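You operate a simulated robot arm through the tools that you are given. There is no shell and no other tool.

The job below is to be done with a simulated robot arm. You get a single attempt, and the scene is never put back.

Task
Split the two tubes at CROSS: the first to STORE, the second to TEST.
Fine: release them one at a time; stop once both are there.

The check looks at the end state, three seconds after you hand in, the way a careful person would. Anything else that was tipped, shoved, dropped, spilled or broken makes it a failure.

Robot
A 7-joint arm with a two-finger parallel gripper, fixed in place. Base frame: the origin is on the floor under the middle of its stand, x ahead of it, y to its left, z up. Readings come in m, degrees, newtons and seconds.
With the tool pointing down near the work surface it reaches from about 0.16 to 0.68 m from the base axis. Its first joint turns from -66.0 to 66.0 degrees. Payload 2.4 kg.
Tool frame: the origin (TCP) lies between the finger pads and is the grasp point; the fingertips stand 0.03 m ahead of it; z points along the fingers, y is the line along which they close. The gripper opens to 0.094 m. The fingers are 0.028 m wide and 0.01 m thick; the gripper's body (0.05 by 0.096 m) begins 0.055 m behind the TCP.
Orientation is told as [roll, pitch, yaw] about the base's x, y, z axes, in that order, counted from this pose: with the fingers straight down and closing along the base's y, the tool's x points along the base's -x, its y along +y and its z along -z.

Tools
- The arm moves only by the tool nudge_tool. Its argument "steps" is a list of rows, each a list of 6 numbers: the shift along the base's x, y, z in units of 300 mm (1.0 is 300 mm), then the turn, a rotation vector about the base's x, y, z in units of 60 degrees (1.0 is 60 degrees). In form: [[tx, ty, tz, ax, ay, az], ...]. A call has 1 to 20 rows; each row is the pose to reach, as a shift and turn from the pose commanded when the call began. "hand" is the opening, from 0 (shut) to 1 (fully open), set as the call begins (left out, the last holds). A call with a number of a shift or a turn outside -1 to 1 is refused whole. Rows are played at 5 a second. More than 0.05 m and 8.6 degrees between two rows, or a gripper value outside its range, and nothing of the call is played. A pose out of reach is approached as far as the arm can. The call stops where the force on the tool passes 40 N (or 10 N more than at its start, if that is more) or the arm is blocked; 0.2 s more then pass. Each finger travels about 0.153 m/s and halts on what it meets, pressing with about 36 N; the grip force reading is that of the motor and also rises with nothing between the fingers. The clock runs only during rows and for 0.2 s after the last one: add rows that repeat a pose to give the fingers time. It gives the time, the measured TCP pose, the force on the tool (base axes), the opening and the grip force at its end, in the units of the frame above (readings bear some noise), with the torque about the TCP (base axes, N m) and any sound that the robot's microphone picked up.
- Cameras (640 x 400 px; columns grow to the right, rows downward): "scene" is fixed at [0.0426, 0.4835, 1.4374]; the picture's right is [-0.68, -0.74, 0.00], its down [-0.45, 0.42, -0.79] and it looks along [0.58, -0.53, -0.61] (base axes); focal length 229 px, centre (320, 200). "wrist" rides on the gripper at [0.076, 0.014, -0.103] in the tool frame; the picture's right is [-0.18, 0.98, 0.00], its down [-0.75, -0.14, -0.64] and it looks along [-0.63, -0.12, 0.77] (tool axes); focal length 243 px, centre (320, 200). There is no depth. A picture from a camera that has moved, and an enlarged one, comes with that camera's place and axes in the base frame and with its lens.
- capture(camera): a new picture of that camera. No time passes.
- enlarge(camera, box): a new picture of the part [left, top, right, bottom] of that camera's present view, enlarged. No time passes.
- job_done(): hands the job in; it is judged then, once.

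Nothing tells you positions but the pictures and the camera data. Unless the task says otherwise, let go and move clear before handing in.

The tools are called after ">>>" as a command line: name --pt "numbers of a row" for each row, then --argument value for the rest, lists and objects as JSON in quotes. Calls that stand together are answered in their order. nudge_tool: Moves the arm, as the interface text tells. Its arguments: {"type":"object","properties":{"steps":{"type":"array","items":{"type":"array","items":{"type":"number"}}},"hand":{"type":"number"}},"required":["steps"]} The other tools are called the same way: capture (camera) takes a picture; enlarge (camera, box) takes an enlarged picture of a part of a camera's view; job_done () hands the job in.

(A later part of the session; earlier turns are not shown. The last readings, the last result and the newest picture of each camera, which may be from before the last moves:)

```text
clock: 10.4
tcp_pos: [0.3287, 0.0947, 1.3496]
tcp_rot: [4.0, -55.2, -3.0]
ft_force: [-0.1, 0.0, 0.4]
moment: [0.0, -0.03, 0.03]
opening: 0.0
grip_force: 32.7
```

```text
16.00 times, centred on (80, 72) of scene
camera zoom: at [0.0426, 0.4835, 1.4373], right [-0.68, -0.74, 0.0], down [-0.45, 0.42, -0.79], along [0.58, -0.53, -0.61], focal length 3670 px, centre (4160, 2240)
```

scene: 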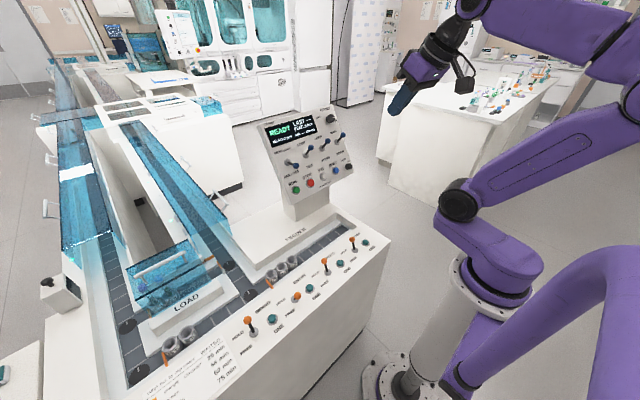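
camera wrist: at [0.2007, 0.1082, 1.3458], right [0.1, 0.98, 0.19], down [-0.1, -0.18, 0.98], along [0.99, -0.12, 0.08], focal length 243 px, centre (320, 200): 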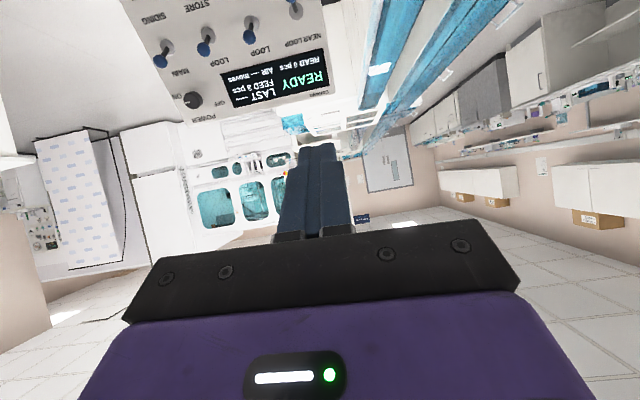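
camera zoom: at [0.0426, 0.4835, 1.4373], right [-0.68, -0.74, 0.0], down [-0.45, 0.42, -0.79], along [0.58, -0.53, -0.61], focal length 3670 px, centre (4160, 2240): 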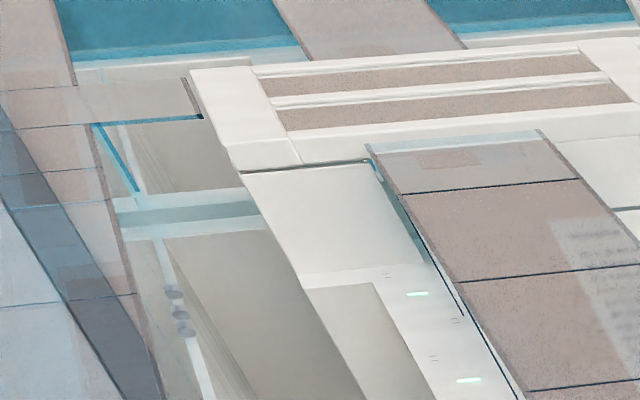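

>>> nudge_tool --pt "0 -0.15 0 0 0 0" --pt "0 -0.3 0 0 0 0" --pt "0 -0.45 0 0 0 0" --pt "0 -0.6 0 0 0 0" --pt "0 -0.75 0 0 0 0" --pt "0 -0.9 0 0 0 0"

>>> nudge_tool --pt "0 -0.15 0 0 0 0" --pt "0 -0.3 0 0 0 0" --pt "0 -0.45 0 0 0 0" --pt "0 -0.6 0 0 0 0"

>>> capture --camera "wrist"

```text
clock: 11.8
tcp_pos: [0.3279, -0.1739, 1.3525]
tcp_rot: [3.8, -55.1, -3.0]
ft_force: [0.1, 0.1, -0.7]
moment: [0.04, -0.05, -0.02]
opening: 0.0
grip_force: 33.2
```

```text
clock: 12.8
tcp_pos: [0.3307, -0.3557, 1.3543]
tcp_rot: [3.7, -55.2, -2.8]
ft_force: [-0.4, 0.6, -0.5]
moment: [0.03, 0.0, -0.01]
opening: 0.0
grip_force: 33.2
```

```text
taken
camera wrist: at [0.2035, -0.3413, 1.3495], right [0.1, 0.98, 0.19], down [-0.1, -0.18, 0.98], along [0.99, -0.12, 0.08], focal length 243 px, centre (320, 200)
```

wrist: 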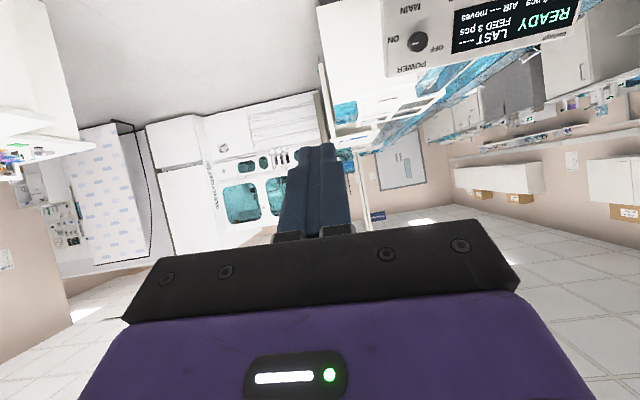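

>>> enlarge --camera "wrist" --box '[315, 60, 455, 170]'

>>> enlarge --camera "wrist" --box '[320, 90, 380, 140]'

>>> enlarge --camera "wrist" --box '[335, 130, 385, 185]'

>>> enlarge --camera "wrist" --box '[380, 70, 480, 150]'

```text
3.64 times, centred on (385, 115) of wrist
camera zoom: at [0.2035, -0.3413, 1.3495], right [0.1, 0.98, 0.19], down [-0.1, -0.18, 0.98], along [0.99, -0.12, 0.08], focal length 882 px, centre (84, 509)
```

zoom: 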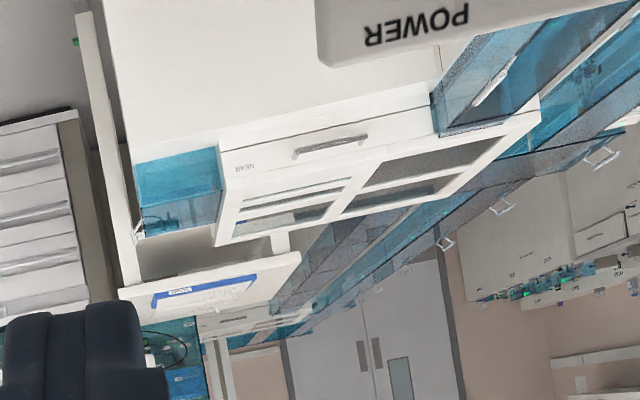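

```text
8.00 times, centred on (350, 115) of wrist
camera zoom: at [0.2035, -0.3413, 1.3495], right [0.1, 0.98, 0.19], down [-0.1, -0.18, 0.98], along [0.99, -0.12, 0.08], focal length 1941 px, centre (80, 880)
```

zoom: 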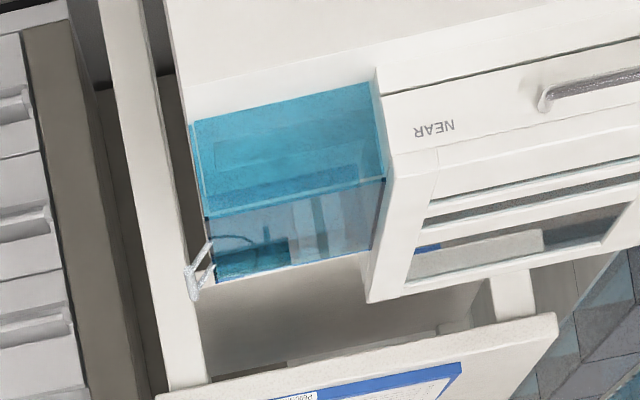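

```text
7.27 times, centred on (360, 158) of wrist
camera zoom: at [0.2035, -0.3413, 1.3495], right [0.1, 0.98, 0.19], down [-0.1, -0.18, 0.98], along [0.99, -0.12, 0.08], focal length 1764 px, centre (29, 509)
```

zoom: 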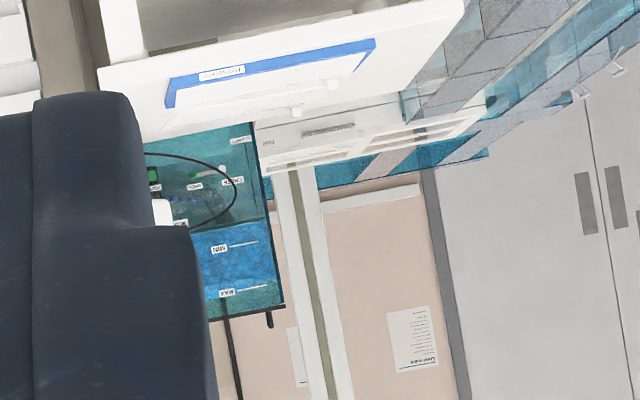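

```text
5.00 times, centred on (430, 110) of wrist
camera zoom: at [0.2035, -0.3413, 1.3495], right [0.1, 0.98, 0.19], down [-0.1, -0.18, 0.98], along [0.99, -0.12, 0.08], focal length 1213 px, centre (-230, 650)
```

zoom: 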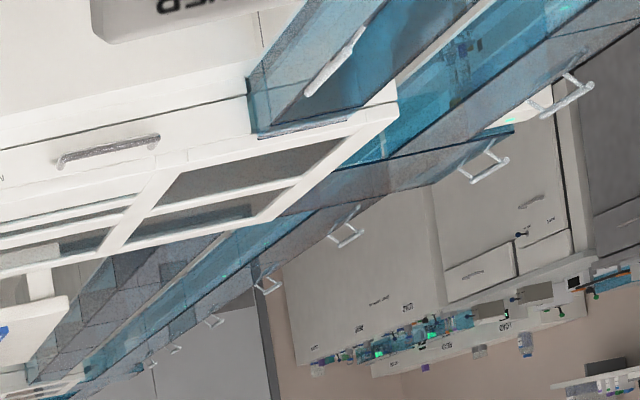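

No TEST/STORE labels visible from this side. I'll go over to the left with the camera tilted higher to view the crossings from there.

>>> nudge_tool --pt "0 0.15 0 0 0 0" --pt "0 0.3 0 0 0 0" --pt "0 0.45 0 0 0 0" --pt "0 0.6 0 0 0 0" --pt "0 0.75 0 0 0 0" --pt "0 0.9 0 0 0 0"

>>> nudge_tool --pt "0 0.15 0 0 0 0" --pt "0 0.3 0 0 0 0" --pt "0 0.45 0 0 0 0" --pt "0 0.6 0 0 0 0" --pt "0 0.75 0 0 0 0" --pt "0 0.9 0 0 0 0"

>>> nudge_tool --pt "0 0.15 -0.02 0 0.03 0" --pt "0 0.3 -0.04 0 0.06 0" --pt "0 0.45 -0.06 0 0.09 0" --pt "0 0.6 -0.08 0 0.12 0" --pt "0 0.75 -0.1 0 0.15 0" --pt "0 0.85 -0.1 0 0.18 0"

>>> capture --camera "wrist"

```text
clock: 14.2
tcp_pos: [0.3254, -0.0854, 1.3505]
tcp_rot: [3.8, -55.1, -2.9]
ft_force: [-0.3, 0.2, 1.3]
moment: [-0.01, -0.01, -0.02]
opening: 0.0
grip_force: 33.8
```

```text
clock: 15.6
tcp_pos: [0.3244, 0.186, 1.3511]
tcp_rot: [3.8, -55.2, -3.1]
ft_force: [0.5, -0.7, 0.0]
moment: [-0.01, 0.0, -0.04]
opening: 0.0001
grip_force: 33.1
```

```text
clock: 17.0
tcp_pos: [0.3268, 0.4437, 1.317]
tcp_rot: [3.0, -44.4, -2.5]
ft_force: [0.1, -0.1, 0.2]
moment: [0.0, -0.03, 0.02]
opening: 0.0001
grip_force: 32.8
```

```text
taken
camera wrist: at [0.2012, 0.4568, 1.3376], right [0.14, 0.98, 0.17], down [0.09, -0.18, 0.98], along [0.99, -0.12, -0.11], focal length 243 px, centre (320, 200)
```

wrist: 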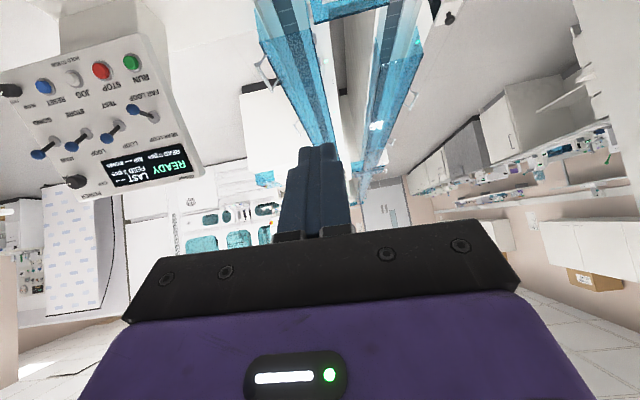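

>>> enlarge --camera "wrist" --box '[340, 110, 420, 200]'

>>> enlarge --camera "wrist" --box '[355, 135, 395, 165]'

>>> enlarge --camera "wrist" --box '[345, 155, 385, 195]'

>>> enlarge --camera "wrist" --box '[250, 150, 290, 190]'

```text
4.44 times, centred on (380, 155) of wrist
camera zoom: at [0.2012, 0.4568, 1.3376], right [0.14, 0.98, 0.17], down [0.09, -0.18, 0.98], along [0.99, -0.12, -0.11], focal length 1078 px, centre (53, 400)
```

zoom: 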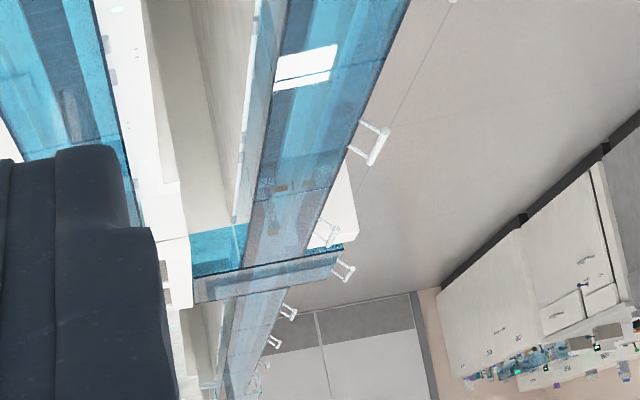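

```text
13.33 times, centred on (375, 150) of wrist
camera zoom: at [0.2012, 0.4568, 1.3376], right [0.14, 0.98, 0.17], down [0.09, -0.18, 0.98], along [0.99, -0.12, -0.11], focal length 3235 px, centre (-413, 867)
```

zoom: 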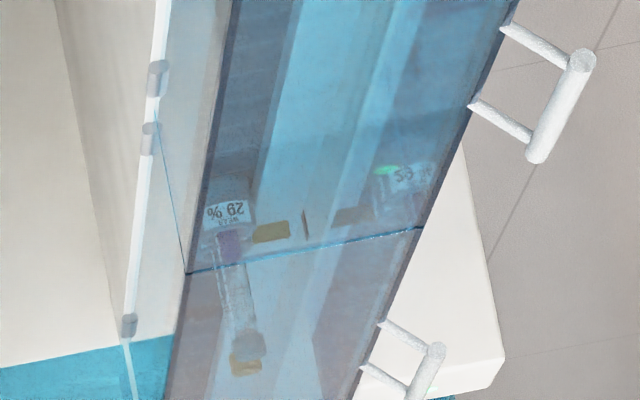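

```text
10.00 times, centred on (365, 175) of wrist
camera zoom: at [0.2012, 0.4568, 1.3376], right [0.14, 0.98, 0.17], down [0.09, -0.18, 0.98], along [0.99, -0.12, -0.11], focal length 2426 px, centre (-130, 450)
```

zoom: 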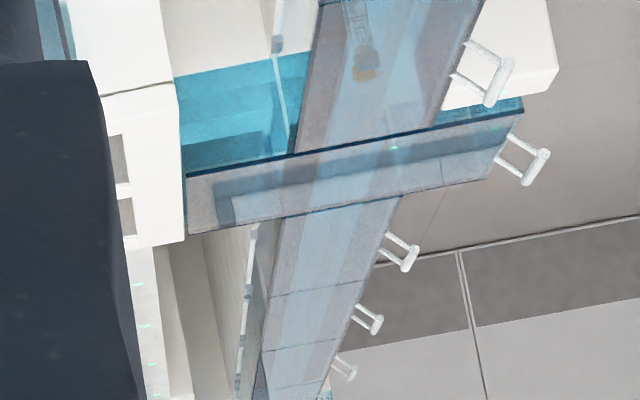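

```text
10.00 times, centred on (270, 170) of wrist
camera zoom: at [0.2012, 0.4568, 1.3376], right [0.14, 0.98, 0.17], down [0.09, -0.18, 0.98], along [0.99, -0.12, -0.11], focal length 2426 px, centre (820, 500)
```

zoom: 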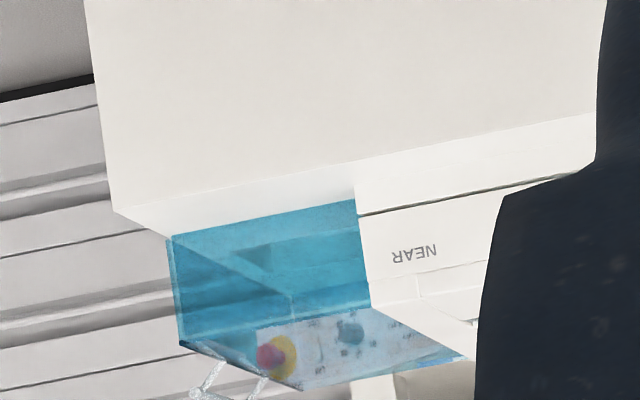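

>>> enlarge --camera "wrist" --box '[362, 164, 400, 184]'

>>> enlarge --camera "wrist" --box '[345, 176, 372, 198]'

>>> capture --camera "scene"

```text
16.00 times, centred on (381, 174) of wrist
camera zoom: at [0.2012, 0.4568, 1.3376], right [0.14, 0.98, 0.17], down [0.09, -0.18, 0.98], along [0.99, -0.12, -0.11], focal length 3882 px, centre (-656, 616)
```

zoom: 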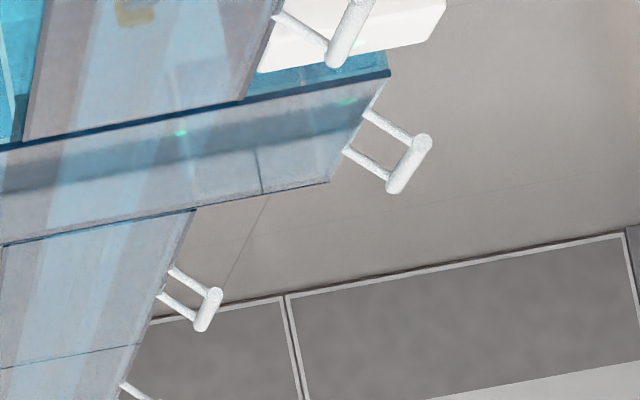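

```text
16.00 times, centred on (358, 187) of wrist
camera zoom: at [0.2012, 0.4568, 1.3376], right [0.14, 0.98, 0.17], down [0.09, -0.18, 0.98], along [0.99, -0.12, -0.11], focal length 3882 px, centre (-296, 408)
```

zoom: 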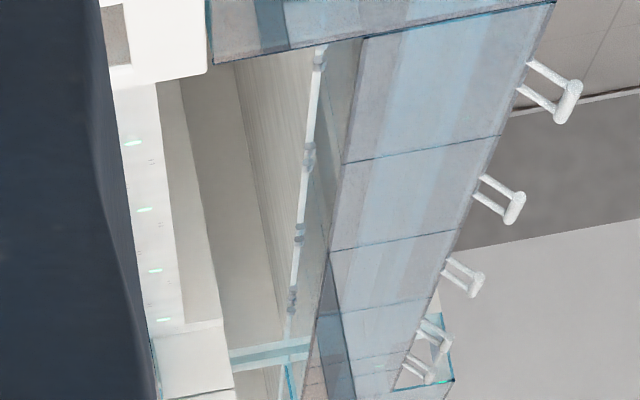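

```text
taken
```

scene: 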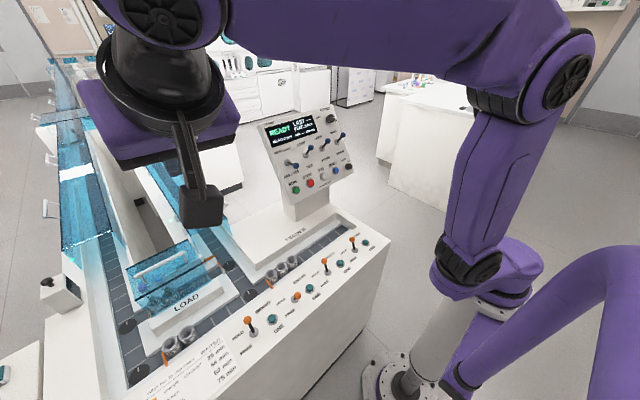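

Two caps confirmed at the far gate: orange (in front, first) and grey (second). Next I'll try to see inside the NEAR hood windows and the crossing from a central, high viewpoint.

>>> nudge_tool --pt "0 -0.15 0.03 0 0 0" --pt "0 -0.3 0.06 0 0 0" --pt "0 -0.45 0.09 0 0 0" --pt "0 -0.6 0.12 0 0 0" --pt "0 -0.75 0.15 0 0 0"

>>> capture --camera "wrist"

>>> capture --camera "scene"

```text
clock: 18.2
tcp_pos: [0.3285, 0.2154, 1.3635]
tcp_rot: [3.1, -44.4, -2.4]
ft_force: [0.6, -1.2, -0.3]
moment: [0.0, 0.02, 0.0]
opening: 0.0
grip_force: 33.4
```

```text
taken
camera wrist: at [0.2028, 0.2275, 1.3826], right [0.14, 0.98, 0.17], down [0.09, -0.18, 0.98], along [0.99, -0.12, -0.11], focal length 243 px, centre (320, 200)
```

wrist: 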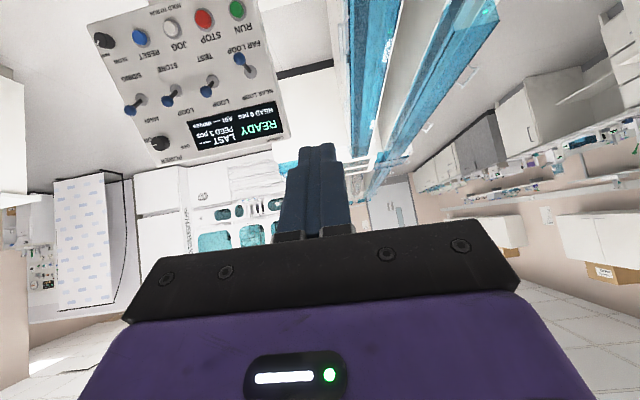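

```text
taken
```

scene: 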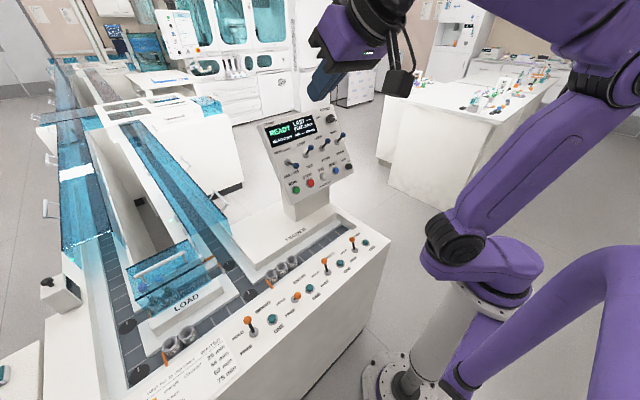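

>>> enlarge --camera "wrist" --box '[340, 140, 420, 200]'

>>> enlarge --camera "wrist" --box '[345, 150, 380, 175]'

>>> enlarge --camera "wrist" --box '[360, 150, 410, 190]'

>>> enlarge --camera "wrist" --box '[345, 100, 400, 160]'

```text
6.67 times, centred on (380, 170) of wrist
camera zoom: at [0.2028, 0.2275, 1.3826], right [0.14, 0.98, 0.17], down [0.09, -0.18, 0.98], along [0.99, -0.12, -0.11], focal length 1618 px, centre (-80, 400)
```

zoom: 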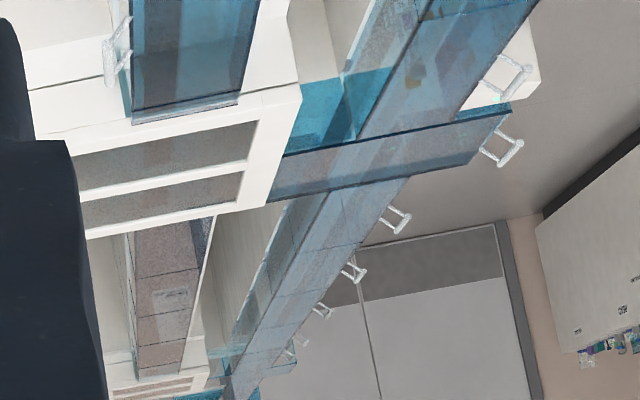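

```text
16.00 times, centred on (362, 162) of wrist
camera zoom: at [0.2028, 0.2275, 1.3826], right [0.14, 0.98, 0.17], down [0.09, -0.18, 0.98], along [0.99, -0.12, -0.11], focal length 3882 px, centre (-360, 800)
```

zoom: 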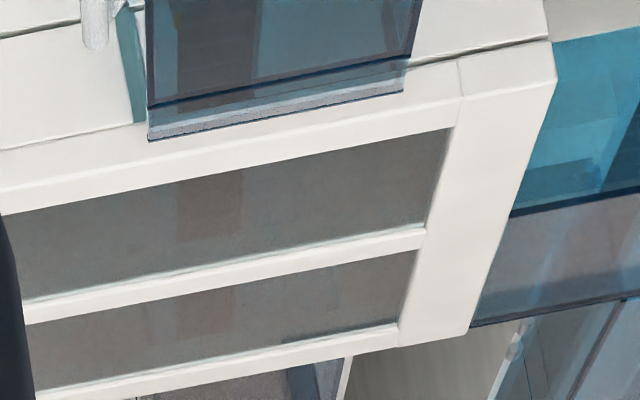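

```text
10.00 times, centred on (385, 170) of wrist
camera zoom: at [0.2028, 0.2275, 1.3826], right [0.14, 0.98, 0.17], down [0.09, -0.18, 0.98], along [0.99, -0.12, -0.11], focal length 2426 px, centre (-330, 500)
```

zoom: 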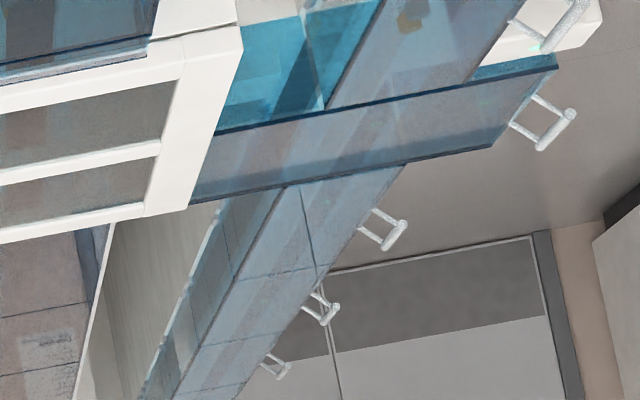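

```text
6.67 times, centred on (372, 130) of wrist
camera zoom: at [0.2028, 0.2275, 1.3826], right [0.14, 0.98, 0.17], down [0.09, -0.18, 0.98], along [0.99, -0.12, -0.11], focal length 1618 px, centre (-30, 667)
```

zoom: 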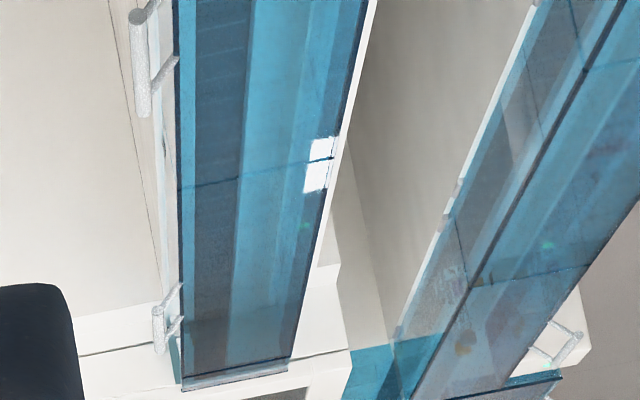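

>>> enlarge --camera "scene" --box '[50, 118, 80, 150]'

>>> enlarge --camera "scene" --box '[36, 112, 62, 150]'

>>> enlarge --camera "scene" --box '[95, 112, 135, 142]'

>>> enlarge --camera "scene" --box '[84, 84, 124, 110]'

>>> enlarge --camera "scene" --box '[55, 56, 75, 70]'

>>> enlarge --camera "scene" --box '[68, 56, 100, 74]'

```text
12.50 times, centred on (65, 134) of scene
camera zoom: at [0.0426, 0.4835, 1.4374], right [-0.68, -0.74, 0.0], down [-0.45, 0.42, -0.79], along [0.58, -0.53, -0.61], focal length 2867 px, centre (3508, 1025)
```

zoom: 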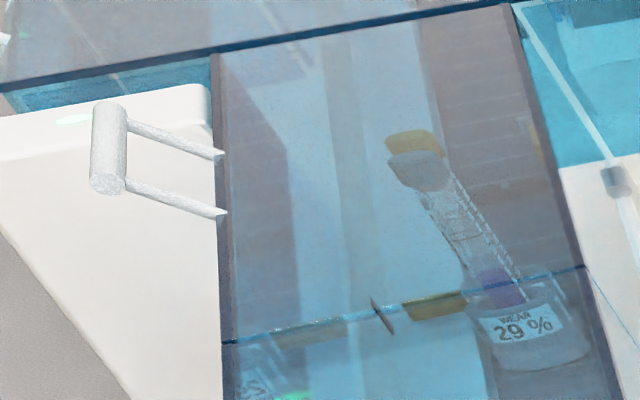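

```text
10.53 times, centred on (49, 131) of scene
camera zoom: at [0.0426, 0.4835, 1.4374], right [-0.68, -0.74, 0.0], down [-0.45, 0.42, -0.79], along [0.58, -0.53, -0.61], focal length 2414 px, centre (3173, 926)
```

zoom: 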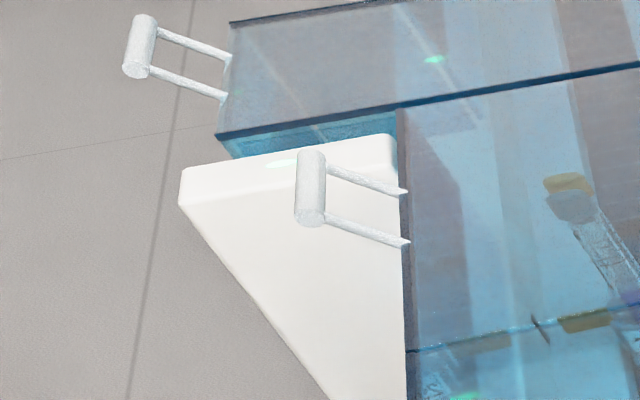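

```text
13.33 times, centred on (115, 127) of scene
camera zoom: at [0.0426, 0.4835, 1.4374], right [-0.68, -0.74, 0.0], down [-0.45, 0.42, -0.79], along [0.58, -0.53, -0.61], focal length 3058 px, centre (3053, 1173)
```

zoom: 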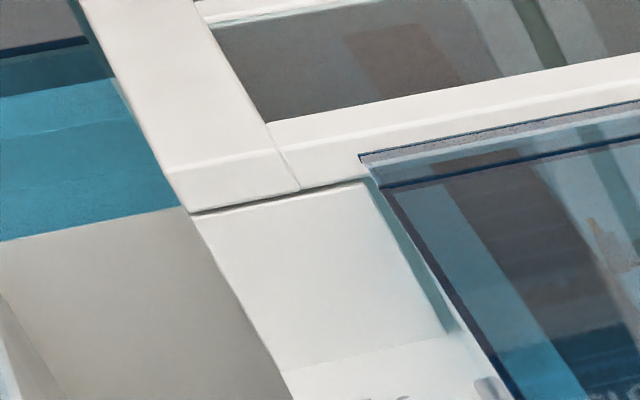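

```text
15.38 times, centred on (104, 97) of scene
camera zoom: at [0.0426, 0.4835, 1.4374], right [-0.68, -0.74, 0.0], down [-0.45, 0.42, -0.79], along [0.58, -0.53, -0.61], focal length 3529 px, centre (3643, 1785)
```

zoom: 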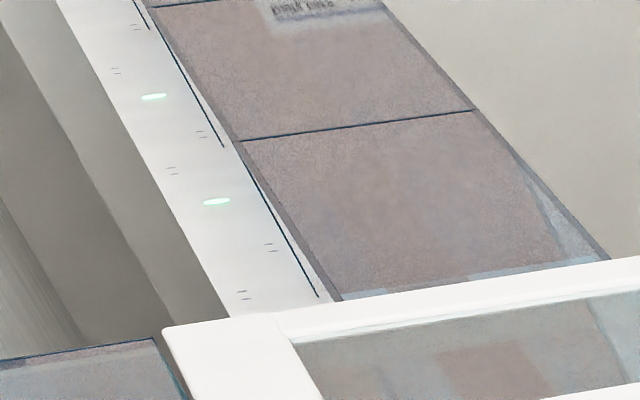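

```text
16.00 times, centred on (65, 63) of scene
camera zoom: at [0.0426, 0.4835, 1.4374], right [-0.68, -0.74, 0.0], down [-0.45, 0.42, -0.79], along [0.58, -0.53, -0.61], focal length 3670 px, centre (4400, 2392)
```

zoom: 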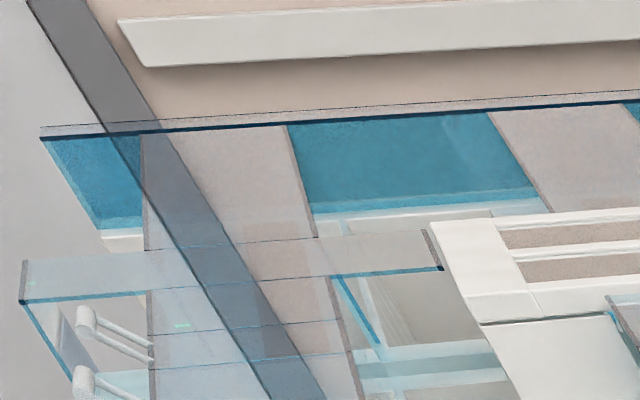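

```text
16.00 times, centred on (84, 65) of scene
camera zoom: at [0.0426, 0.4835, 1.4374], right [-0.68, -0.74, 0.0], down [-0.45, 0.42, -0.79], along [0.58, -0.53, -0.61], focal length 3670 px, centre (4096, 2360)
```

zoom: 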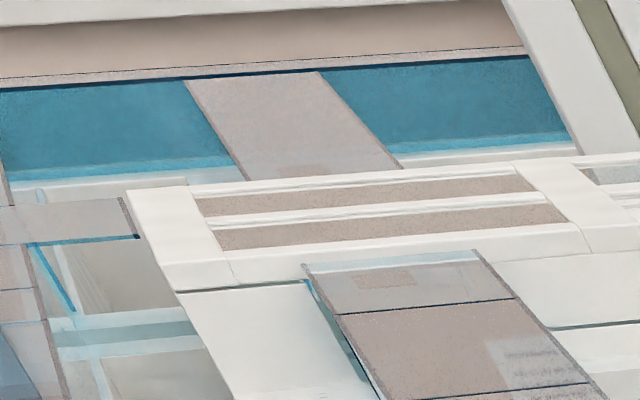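

>>> enlarge --camera "wrist" --box '[362, 138, 398, 162]'

>>> enlarge --camera "scene" --box '[134, 126, 154, 140]'

>>> enlarge --camera "wrist" --box '[385, 135, 425, 170]'

```text
16.00 times, centred on (380, 150) of wrist
camera zoom: at [0.2028, 0.2275, 1.3826], right [0.14, 0.98, 0.17], down [0.09, -0.18, 0.98], along [0.99, -0.12, -0.11], focal length 3882 px, centre (-640, 1000)
```

zoom: 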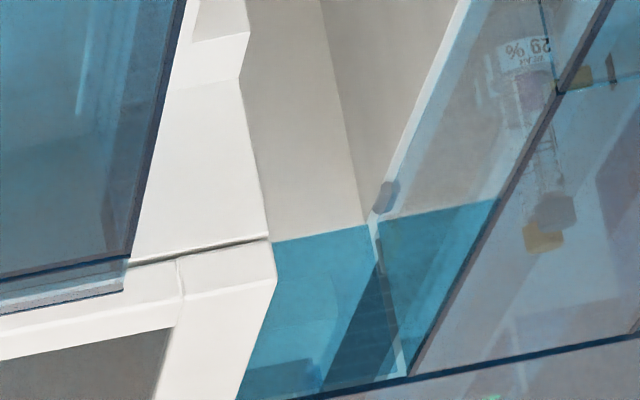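

```text
16.00 times, centred on (144, 133) of scene
camera zoom: at [0.0426, 0.4835, 1.4374], right [-0.68, -0.74, 0.0], down [-0.45, 0.42, -0.79], along [0.58, -0.53, -0.61], focal length 3670 px, centre (3136, 1272)
```

zoom: 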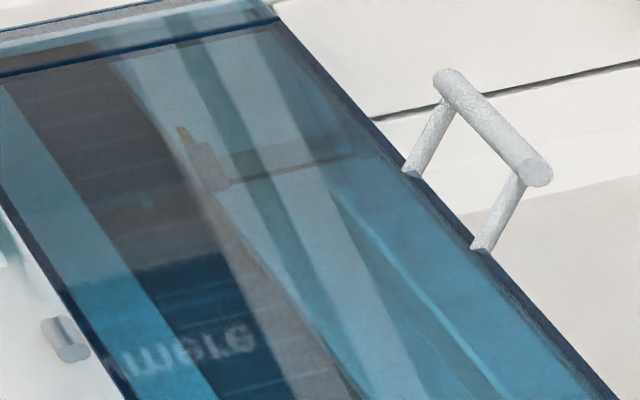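

```text
11.43 times, centred on (405, 152) of wrist
camera zoom: at [0.2028, 0.2275, 1.3826], right [0.14, 0.98, 0.17], down [0.09, -0.18, 0.98], along [0.99, -0.12, -0.11], focal length 2773 px, centre (-651, 743)
```

zoom: 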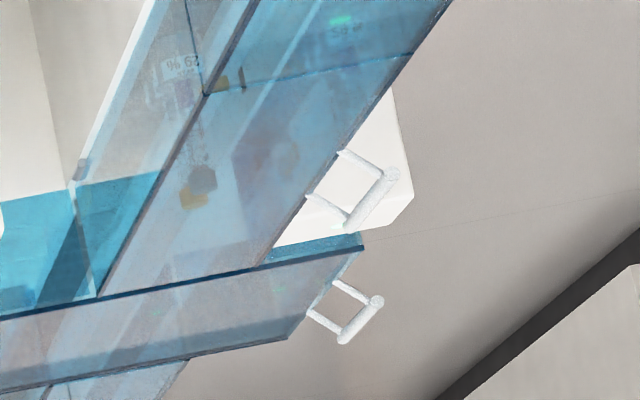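

I can't see labels that settle TEST/STORE, so I'll set switches one at a time and watch for diverter movement before releasing anything. First I level the tool and bring it in front of the panel.

>>> nudge_tool --pt "0.0675 -0.086 -0.035 -0.0056 0.1235 0.003" --pt "0.135 -0.172 -0.07 -0.0112 0.247 0.006" --pt "0.2025 -0.258 -0.105 -0.0168 0.3705 0.009" --pt "0.27 -0.345 -0.14 -0.0224 0.494 0.012" --pt "0.3375 -0.431 -0.175 -0.028 0.6175 0.015" --pt "0.405 -0.517 -0.21 -0.0336 0.741 0.018"

>>> capture --camera "wrist"

```text
clock: 19.6
tcp_pos: [0.4517, 0.0591, 1.3024]
tcp_rot: [0.0, 0.2, 0.1]
ft_force: [0.5, 0.0, 1.3]
moment: [0.02, 0.05, 0.0]
opening: 0.0
grip_force: 33.1
```

```text
taken
camera wrist: at [0.3754, 0.0728, 1.4041], right [0.18, 0.98, 0.0], down [0.76, -0.14, 0.64], along [0.63, -0.12, -0.77], focal length 243 px, centre (320, 200)
```

wrist: 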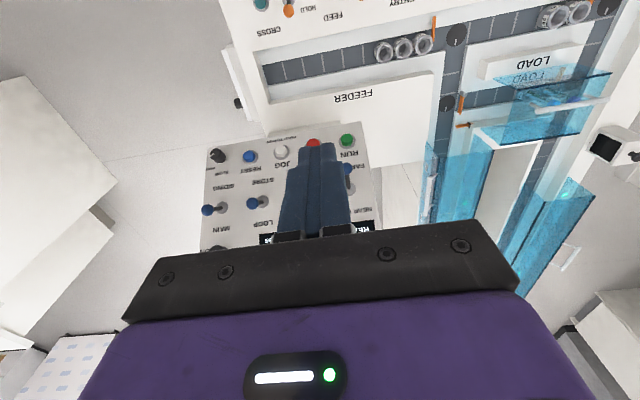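

The tool is level again. I'll bring the closed fingertips above the STORE lever (third lever, tip estimated near (0.62, -0.088, 1.089)) and check alignment before pushing it down.

>>> nudge_tool --pt "0.089 -0.082 -0.03 0 0 0" --pt "0.178 -0.164 -0.06 0 0 0" --pt "0.267 -0.246 -0.12 0 0 0" --pt "0.356 -0.328 -0.18 0 0 0" --pt "0.445 -0.41 -0.24 0 0 0" --pt "0.534 -0.49 -0.3 0 0 0"

>>> enlarge --camera "scene" --box '[250, 90, 370, 200]'

>>> capture --camera "wrist"

```text
clock: 21.0
tcp_pos: [0.609, -0.0876, 1.212]
tcp_rot: [-0.2, 0.2, 0.1]
ft_force: [1.2, -0.2, -0.6]
moment: [-0.02, 0.0, 0.0]
opening: 0.0
grip_force: 32.8
```

```text
3.64 times, centred on (310, 145) of scene
camera zoom: at [0.0427, 0.4835, 1.4374], right [-0.68, -0.74, 0.0], down [-0.45, 0.42, -0.79], along [0.58, -0.53, -0.61], focal length 834 px, centre (356, 400)
```

zoom: 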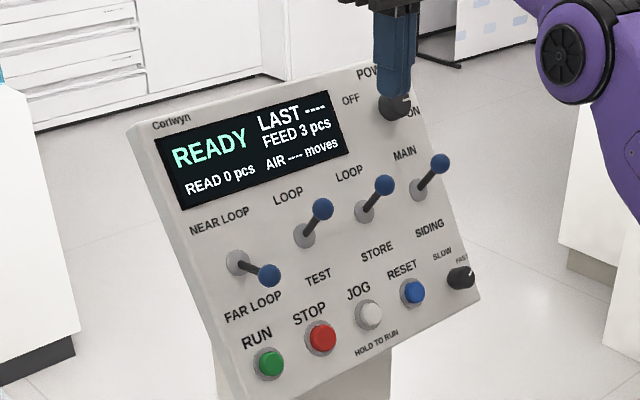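

```text
taken
camera wrist: at [0.5335, -0.0735, 1.3135], right [0.18, 0.98, 0.0], down [0.76, -0.14, 0.64], along [0.63, -0.12, -0.77], focal length 243 px, centre (320, 200)
```

wrist: 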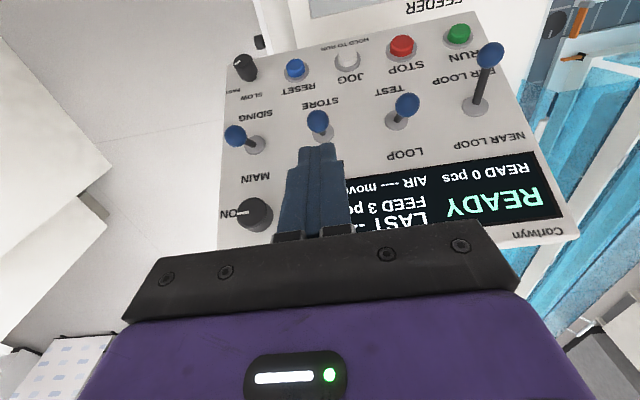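

The fingertips line up over the third lever (STORE), about 4 mm off in y. I'll push it straight down now.

>>> nudge_tool --pt "0.01 -0.012 -0.12 0 0 0" --pt "0.01 -0.012 -0.22 0 0 0" --pt "0.01 -0.012 -0.28 0 0 0" --pt "0.01 -0.012 -0.32 0 0 0" --pt "0.01 -0.012 -0.36 0 0 0" --pt "0.01 -0.012 -0.39 0 0 0" --pt "0.01 -0.012 -0.42 0 0 0" --pt "0.01 -0.012 -0.42 0 0 0"

>>> enlarge --camera "scene" --box '[250, 90, 370, 200]'

```text
clock: 22.7
tcp_pos: [0.6128, -0.0915, 1.093]
tcp_rot: [-0.2, -0.6, 0.0]
ft_force: [-2.9, 1.4, 8.1]
moment: [0.02, 0.16, -0.02]
opening: 0.0001
grip_force: 33.0
stopped in row 8: the force on the tool passed its limit at 45 N (the readings are from after the stop); the commanded pose is now the measured one
```

```text
3.64 times, centred on (310, 145) of scene
camera zoom: at [0.0424, 0.4835, 1.4373], right [-0.68, -0.74, 0.0], down [-0.45, 0.42, -0.79], along [0.58, -0.53, -0.61], focal length 834 px, centre (356, 400)
```

zoom: 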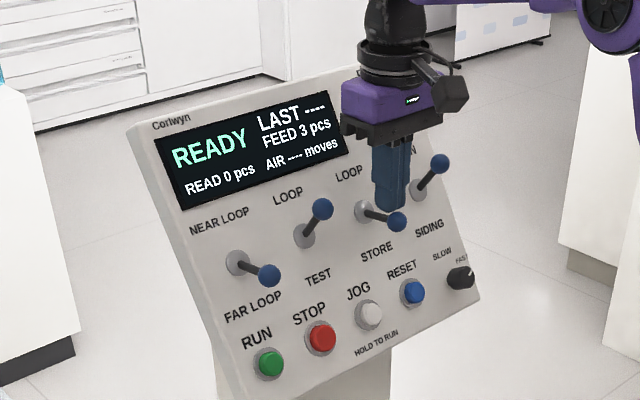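

The STORE lever went down to STORE. I'll back off upward and compare the far views for any diverter movement.

>>> nudge_tool --pt "0 0 0.1 0 0 0" --pt "0 0 0.25 0 0 0" --pt "0 0 0.4 0 0 0"

>>> enlarge --camera "scene" --box '[250, 90, 370, 200]'

>>> enlarge --camera "scene" --box '[95, 90, 155, 130]'

>>> enlarge --camera "scene" --box '[150, 90, 200, 115]'

>>> enlarge --camera "scene" --box '[55, 100, 105, 130]'

>>> enlarge --camera "scene" --box '[60, 56, 110, 86]'

>>> enlarge --camera "scene" --box '[126, 120, 150, 136]'

```text
clock: 23.5
tcp_pos: [0.6127, -0.0891, 1.2086]
tcp_rot: [-0.1, -0.3, 0.1]
ft_force: [0.4, 0.0, 0.2]
moment: [0.01, 0.02, -0.02]
opening: 0.0
grip_force: 33.2
```

```text
3.64 times, centred on (310, 145) of scene
camera zoom: at [0.0427, 0.4835, 1.4374], right [-0.68, -0.74, 0.0], down [-0.45, 0.42, -0.79], along [0.58, -0.53, -0.61], focal length 834 px, centre (356, 400)
```

zoom: 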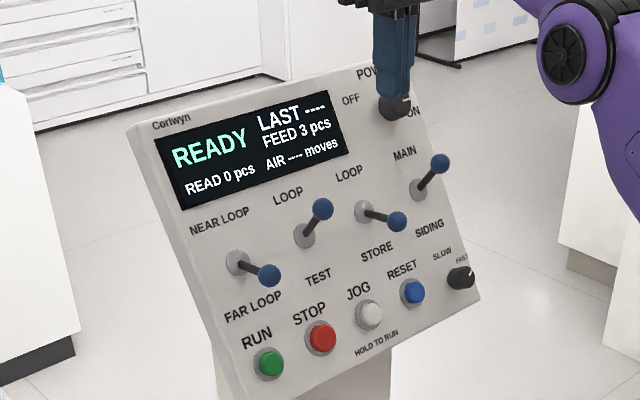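

```text
10.00 times, centred on (125, 110) of scene
camera zoom: at [0.0427, 0.4835, 1.4374], right [-0.68, -0.74, 0.0], down [-0.45, 0.42, -0.79], along [0.58, -0.53, -0.61], focal length 2294 px, centre (2270, 1100)
```

zoom: 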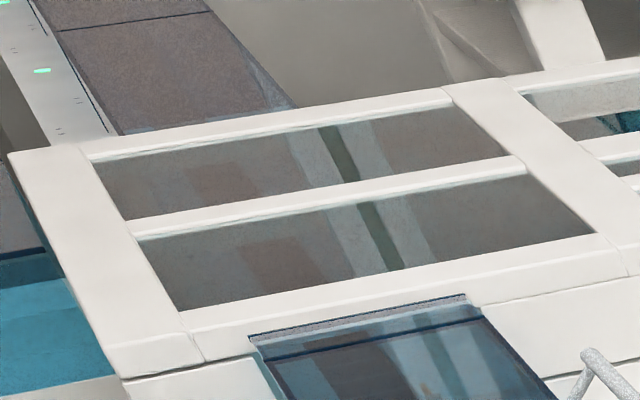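

```text
12.80 times, centred on (175, 102) of scene
camera zoom: at [0.0427, 0.4835, 1.4374], right [-0.68, -0.74, 0.0], down [-0.45, 0.42, -0.79], along [0.58, -0.53, -0.61], focal length 2936 px, centre (2176, 1448)
```

zoom: 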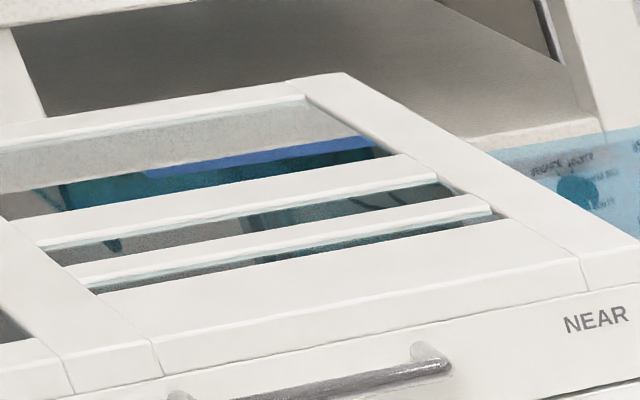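

```text
12.80 times, centred on (80, 115) of scene
camera zoom: at [0.0427, 0.4835, 1.4374], right [-0.68, -0.74, 0.0], down [-0.45, 0.42, -0.79], along [0.58, -0.53, -0.61], focal length 2936 px, centre (3392, 1288)
```

zoom: 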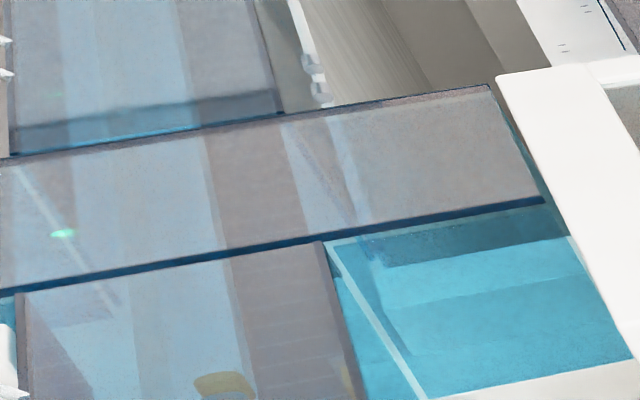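

```text
12.80 times, centred on (85, 71) of scene
camera zoom: at [0.0427, 0.4835, 1.4374], right [-0.68, -0.74, 0.0], down [-0.45, 0.42, -0.79], along [0.58, -0.53, -0.61], focal length 2936 px, centre (3328, 1851)
```

zoom: 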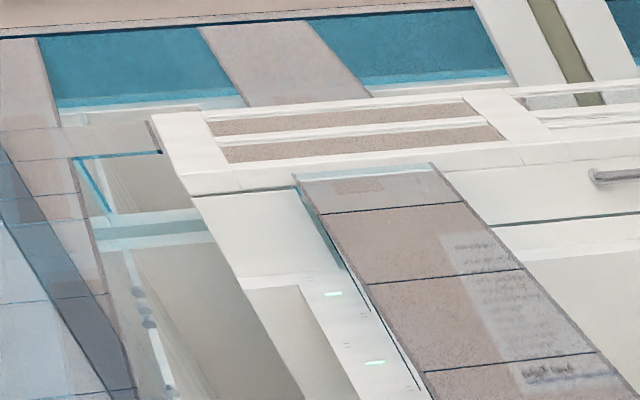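

```text
16.00 times, centred on (138, 128) of scene
camera zoom: at [0.0427, 0.4835, 1.4374], right [-0.68, -0.74, 0.0], down [-0.45, 0.42, -0.79], along [0.58, -0.53, -0.61], focal length 3670 px, centre (3232, 1352)
```

zoom: 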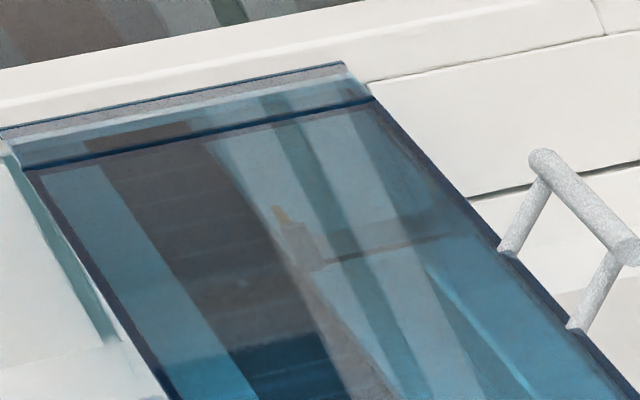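

Nothing visibly changed under the reflective covers, but FAR LOOP is set and STORE is now selected, which is my best reading for the first tube. Next I tilt the tool square to the panel and go to the RUN button.

>>> nudge_tool --pt "-0.047 0.05 -0.037 0 -0.12 0" --pt "-0.094 0.1 -0.074 0 -0.24 0" --pt "-0.141 0.15 -0.111 0 -0.36 0" --pt "-0.188 0.2 -0.148 0 -0.48 0" --pt "-0.235 0.25 -0.185 0 -0.6 0" --pt "-0.282 0.3 -0.222 0 -0.72 0" --pt "-0.329 0.35 -0.259 0 -0.84 0" --pt "-0.376 0.397 -0.295 0 -0.95 0"

>>> nudge_tool --pt "0.02 0.05 -0.1 0 0 0" --pt "0.05 0.1 -0.2 0 0 0" --pt "0.08 0.15 -0.3 0 0 0" --pt "0.11 0.198 -0.4 0 0 0"

>>> enlarge --camera "scene" --box '[240, 90, 370, 210]'

>>> capture --camera "wrist"

```text
clock: 25.3
tcp_pos: [0.4997, 0.0269, 1.1261]
tcp_rot: [-0.2, -57.6, 0.0]
ft_force: [0.5, -0.2, 1.2]
moment: [0.03, 0.01, 0.01]
opening: 0.0001
grip_force: 33.1
```

```text
clock: 26.3
tcp_pos: [0.5353, 0.0864, 1.0025]
tcp_rot: [-0.2, -57.6, 0.1]
ft_force: [-0.5, 0.0, 0.6]
moment: [0.02, -0.01, 0.01]
opening: 0.0
grip_force: 33.4
```

```text
3.33 times, centred on (305, 150) of scene
camera zoom: at [0.0426, 0.4835, 1.4374], right [-0.68, -0.74, 0.0], down [-0.45, 0.42, -0.79], along [0.58, -0.53, -0.61], focal length 765 px, centre (370, 367)
```

zoom: 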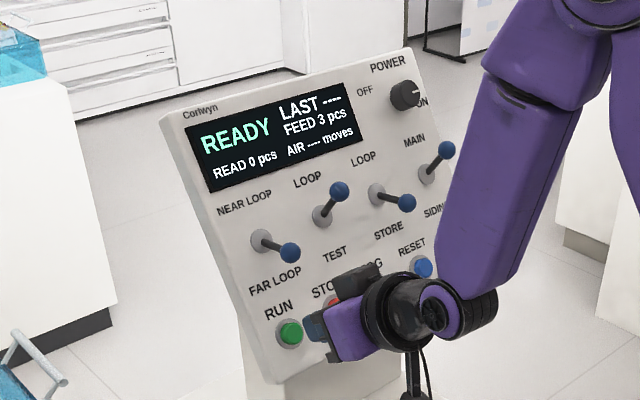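

```text
taken
camera wrist: at [0.4079, 0.101, 0.993], right [0.1, 0.98, 0.15], down [-0.14, -0.14, 0.98], along [0.99, -0.12, 0.12], focal length 243 px, centre (320, 200)
```

wrist: 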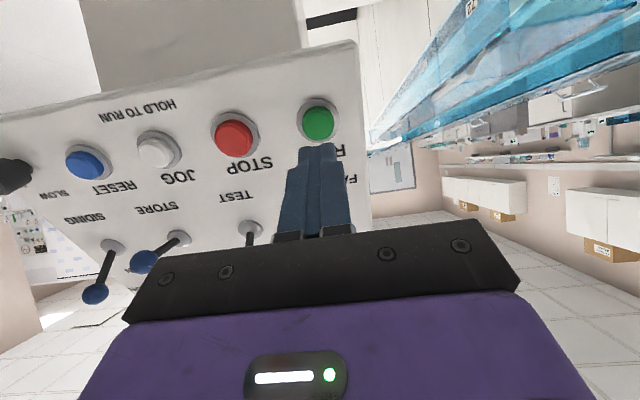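

The fingertips are centred just in front of the green RUN button (about (0.597, 0.086, 0.958)). I'll press it along the panel normal.

>>> nudge_tool --pt "0.05 0 -0.037 0 0 0" --pt "0.09 0 -0.066 0 0 0" --pt "0.115 0 -0.084 0 0 0" --pt "0.13 0 -0.095 0 0 0" --pt "0.14 0 -0.102 0 0 0" --pt "0.15 0 -0.108 0 0 0" --pt "0.155 0 -0.111 0 0 0" --pt "0.1 0 -0.073 0 0 0" --pt "0.0 0 0 0 0 0"

>>> enlarge --camera "scene" --box '[240, 90, 370, 210]'

```text
clock: 27.5
tcp_pos: [0.5733, 0.0885, 0.975]
tcp_rot: [-0.2, -57.8, 0.1]
ft_force: [-27.6, -2.8, 20.6]
moment: [-0.14, -0.36, -0.08]
opening: 0.0
grip_force: 33.6
heard: click
stopped in row 5: the force on the tool passed its limit at 45 N (the readings are from after the stop); the commanded pose is now the measured one
```

```text
3.33 times, centred on (305, 150) of scene
camera zoom: at [0.0414, 0.4834, 1.4374], right [-0.68, -0.74, 0.0], down [-0.45, 0.42, -0.79], along [0.58, -0.53, -0.61], focal length 765 px, centre (370, 367)
```

zoom: 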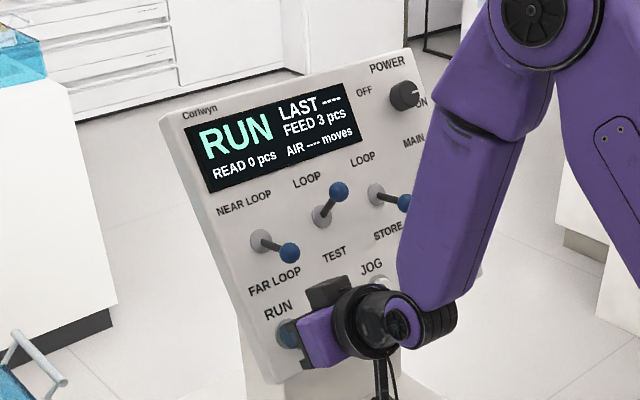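

The display now reads RUN. I'll back off and check that the held carriers and the CROSS tubes are still in place.

>>> nudge_tool --pt "-0.05 0 0.032 0 0 0" --pt "-0.15 0 0.095 0 0 0" --pt "-0.25 0 0.16 0 0 0" --pt "-0.35 0 0.22 0 0 0"

>>> enlarge --camera "scene" --box '[50, 118, 80, 150]'

>>> enlarge --camera "scene" --box '[100, 230, 400, 400]'

>>> capture --camera "scene"

```text
clock: 28.5
tcp_pos: [0.4714, 0.1018, 1.0378]
tcp_rot: [-0.3, -57.7, 2.8]
ft_force: [0.3, -9.3, -0.3]
moment: [0.4, 0.02, 0.61]
opening: 0.0
grip_force: 33.2
```

```text
12.50 times, centred on (65, 134) of scene
camera zoom: at [0.043, 0.483, 1.4375], right [-0.68, -0.74, 0.0], down [-0.45, 0.42, -0.79], along [0.58, -0.53, -0.61], focal length 2867 px, centre (3508, 1025)
```

zoom: 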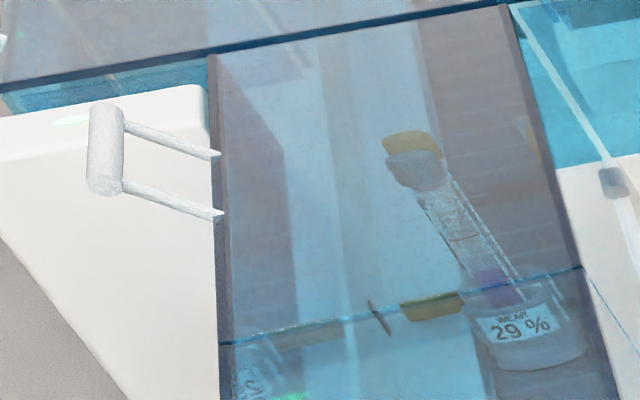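

```text
2.13 times, centred on (250, 315) of scene
camera zoom: at [0.043, 0.483, 1.4375], right [-0.68, -0.74, 0.0], down [-0.45, 0.42, -0.79], along [0.58, -0.53, -0.61], focal length 489 px, centre (469, -45)
```

zoom: 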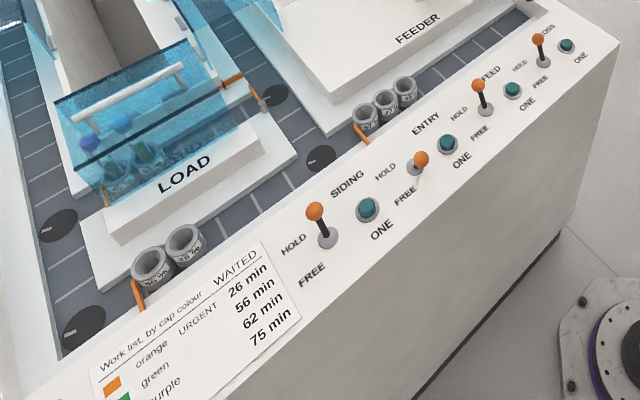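

```text
taken
```

scene: 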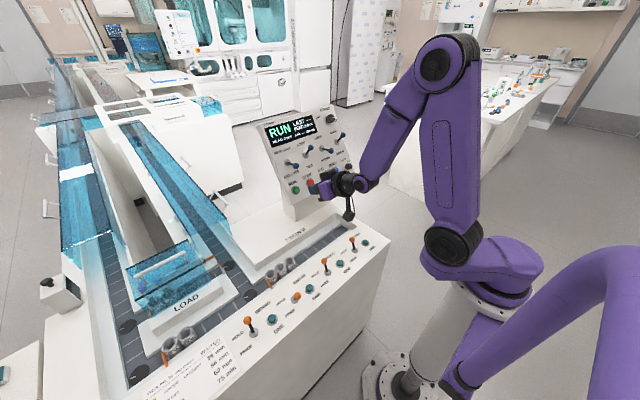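

All held carriers are still in place and the belts turn. But I read a 9 N sideways force, so I'll take a short pause and look at what the arm may be touching.

>>> nudge_tool --pt "0 0 0 0 0 0"

>>> enlarge --camera "scene" --box '[270, 100, 400, 230]'

>>> capture --camera "wrist"

```text
clock: 28.9
tcp_pos: [0.4702, 0.0864, 1.0373]
tcp_rot: [-0.3, -57.8, 0.2]
ft_force: [0.0, 0.6, 1.2]
moment: [0.0, 0.01, -0.01]
opening: 0.0
grip_force: 33.2
```

```text
3.08 times, centred on (335, 165) of scene
camera zoom: at [0.0426, 0.4835, 1.4374], right [-0.68, -0.74, 0.0], down [-0.45, 0.42, -0.79], along [0.58, -0.53, -0.61], focal length 706 px, centre (274, 308)
```

zoom: 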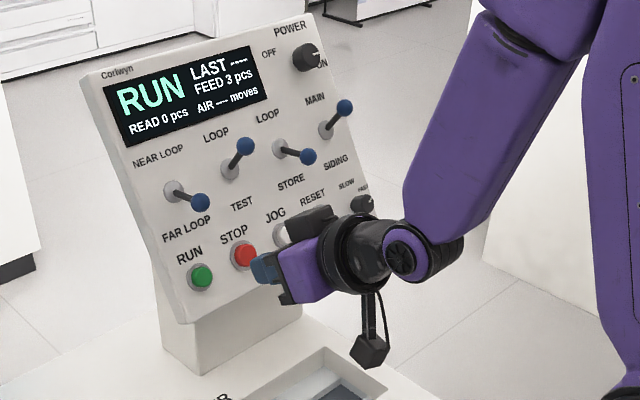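

```text
taken
camera wrist: at [0.3436, 0.0995, 1.0276], right [0.1, 0.98, 0.15], down [-0.14, -0.14, 0.98], along [0.99, -0.12, 0.12], focal length 243 px, centre (320, 200)
```

wrist: 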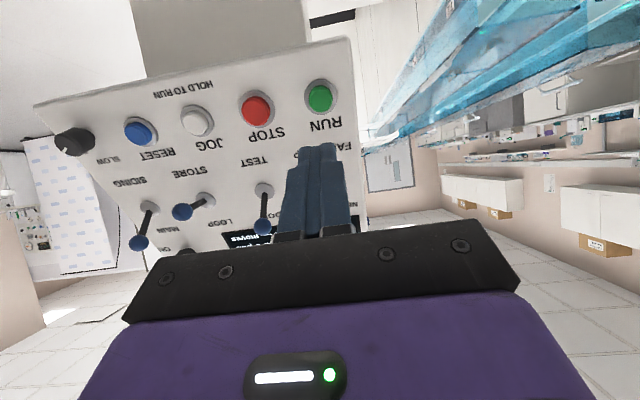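

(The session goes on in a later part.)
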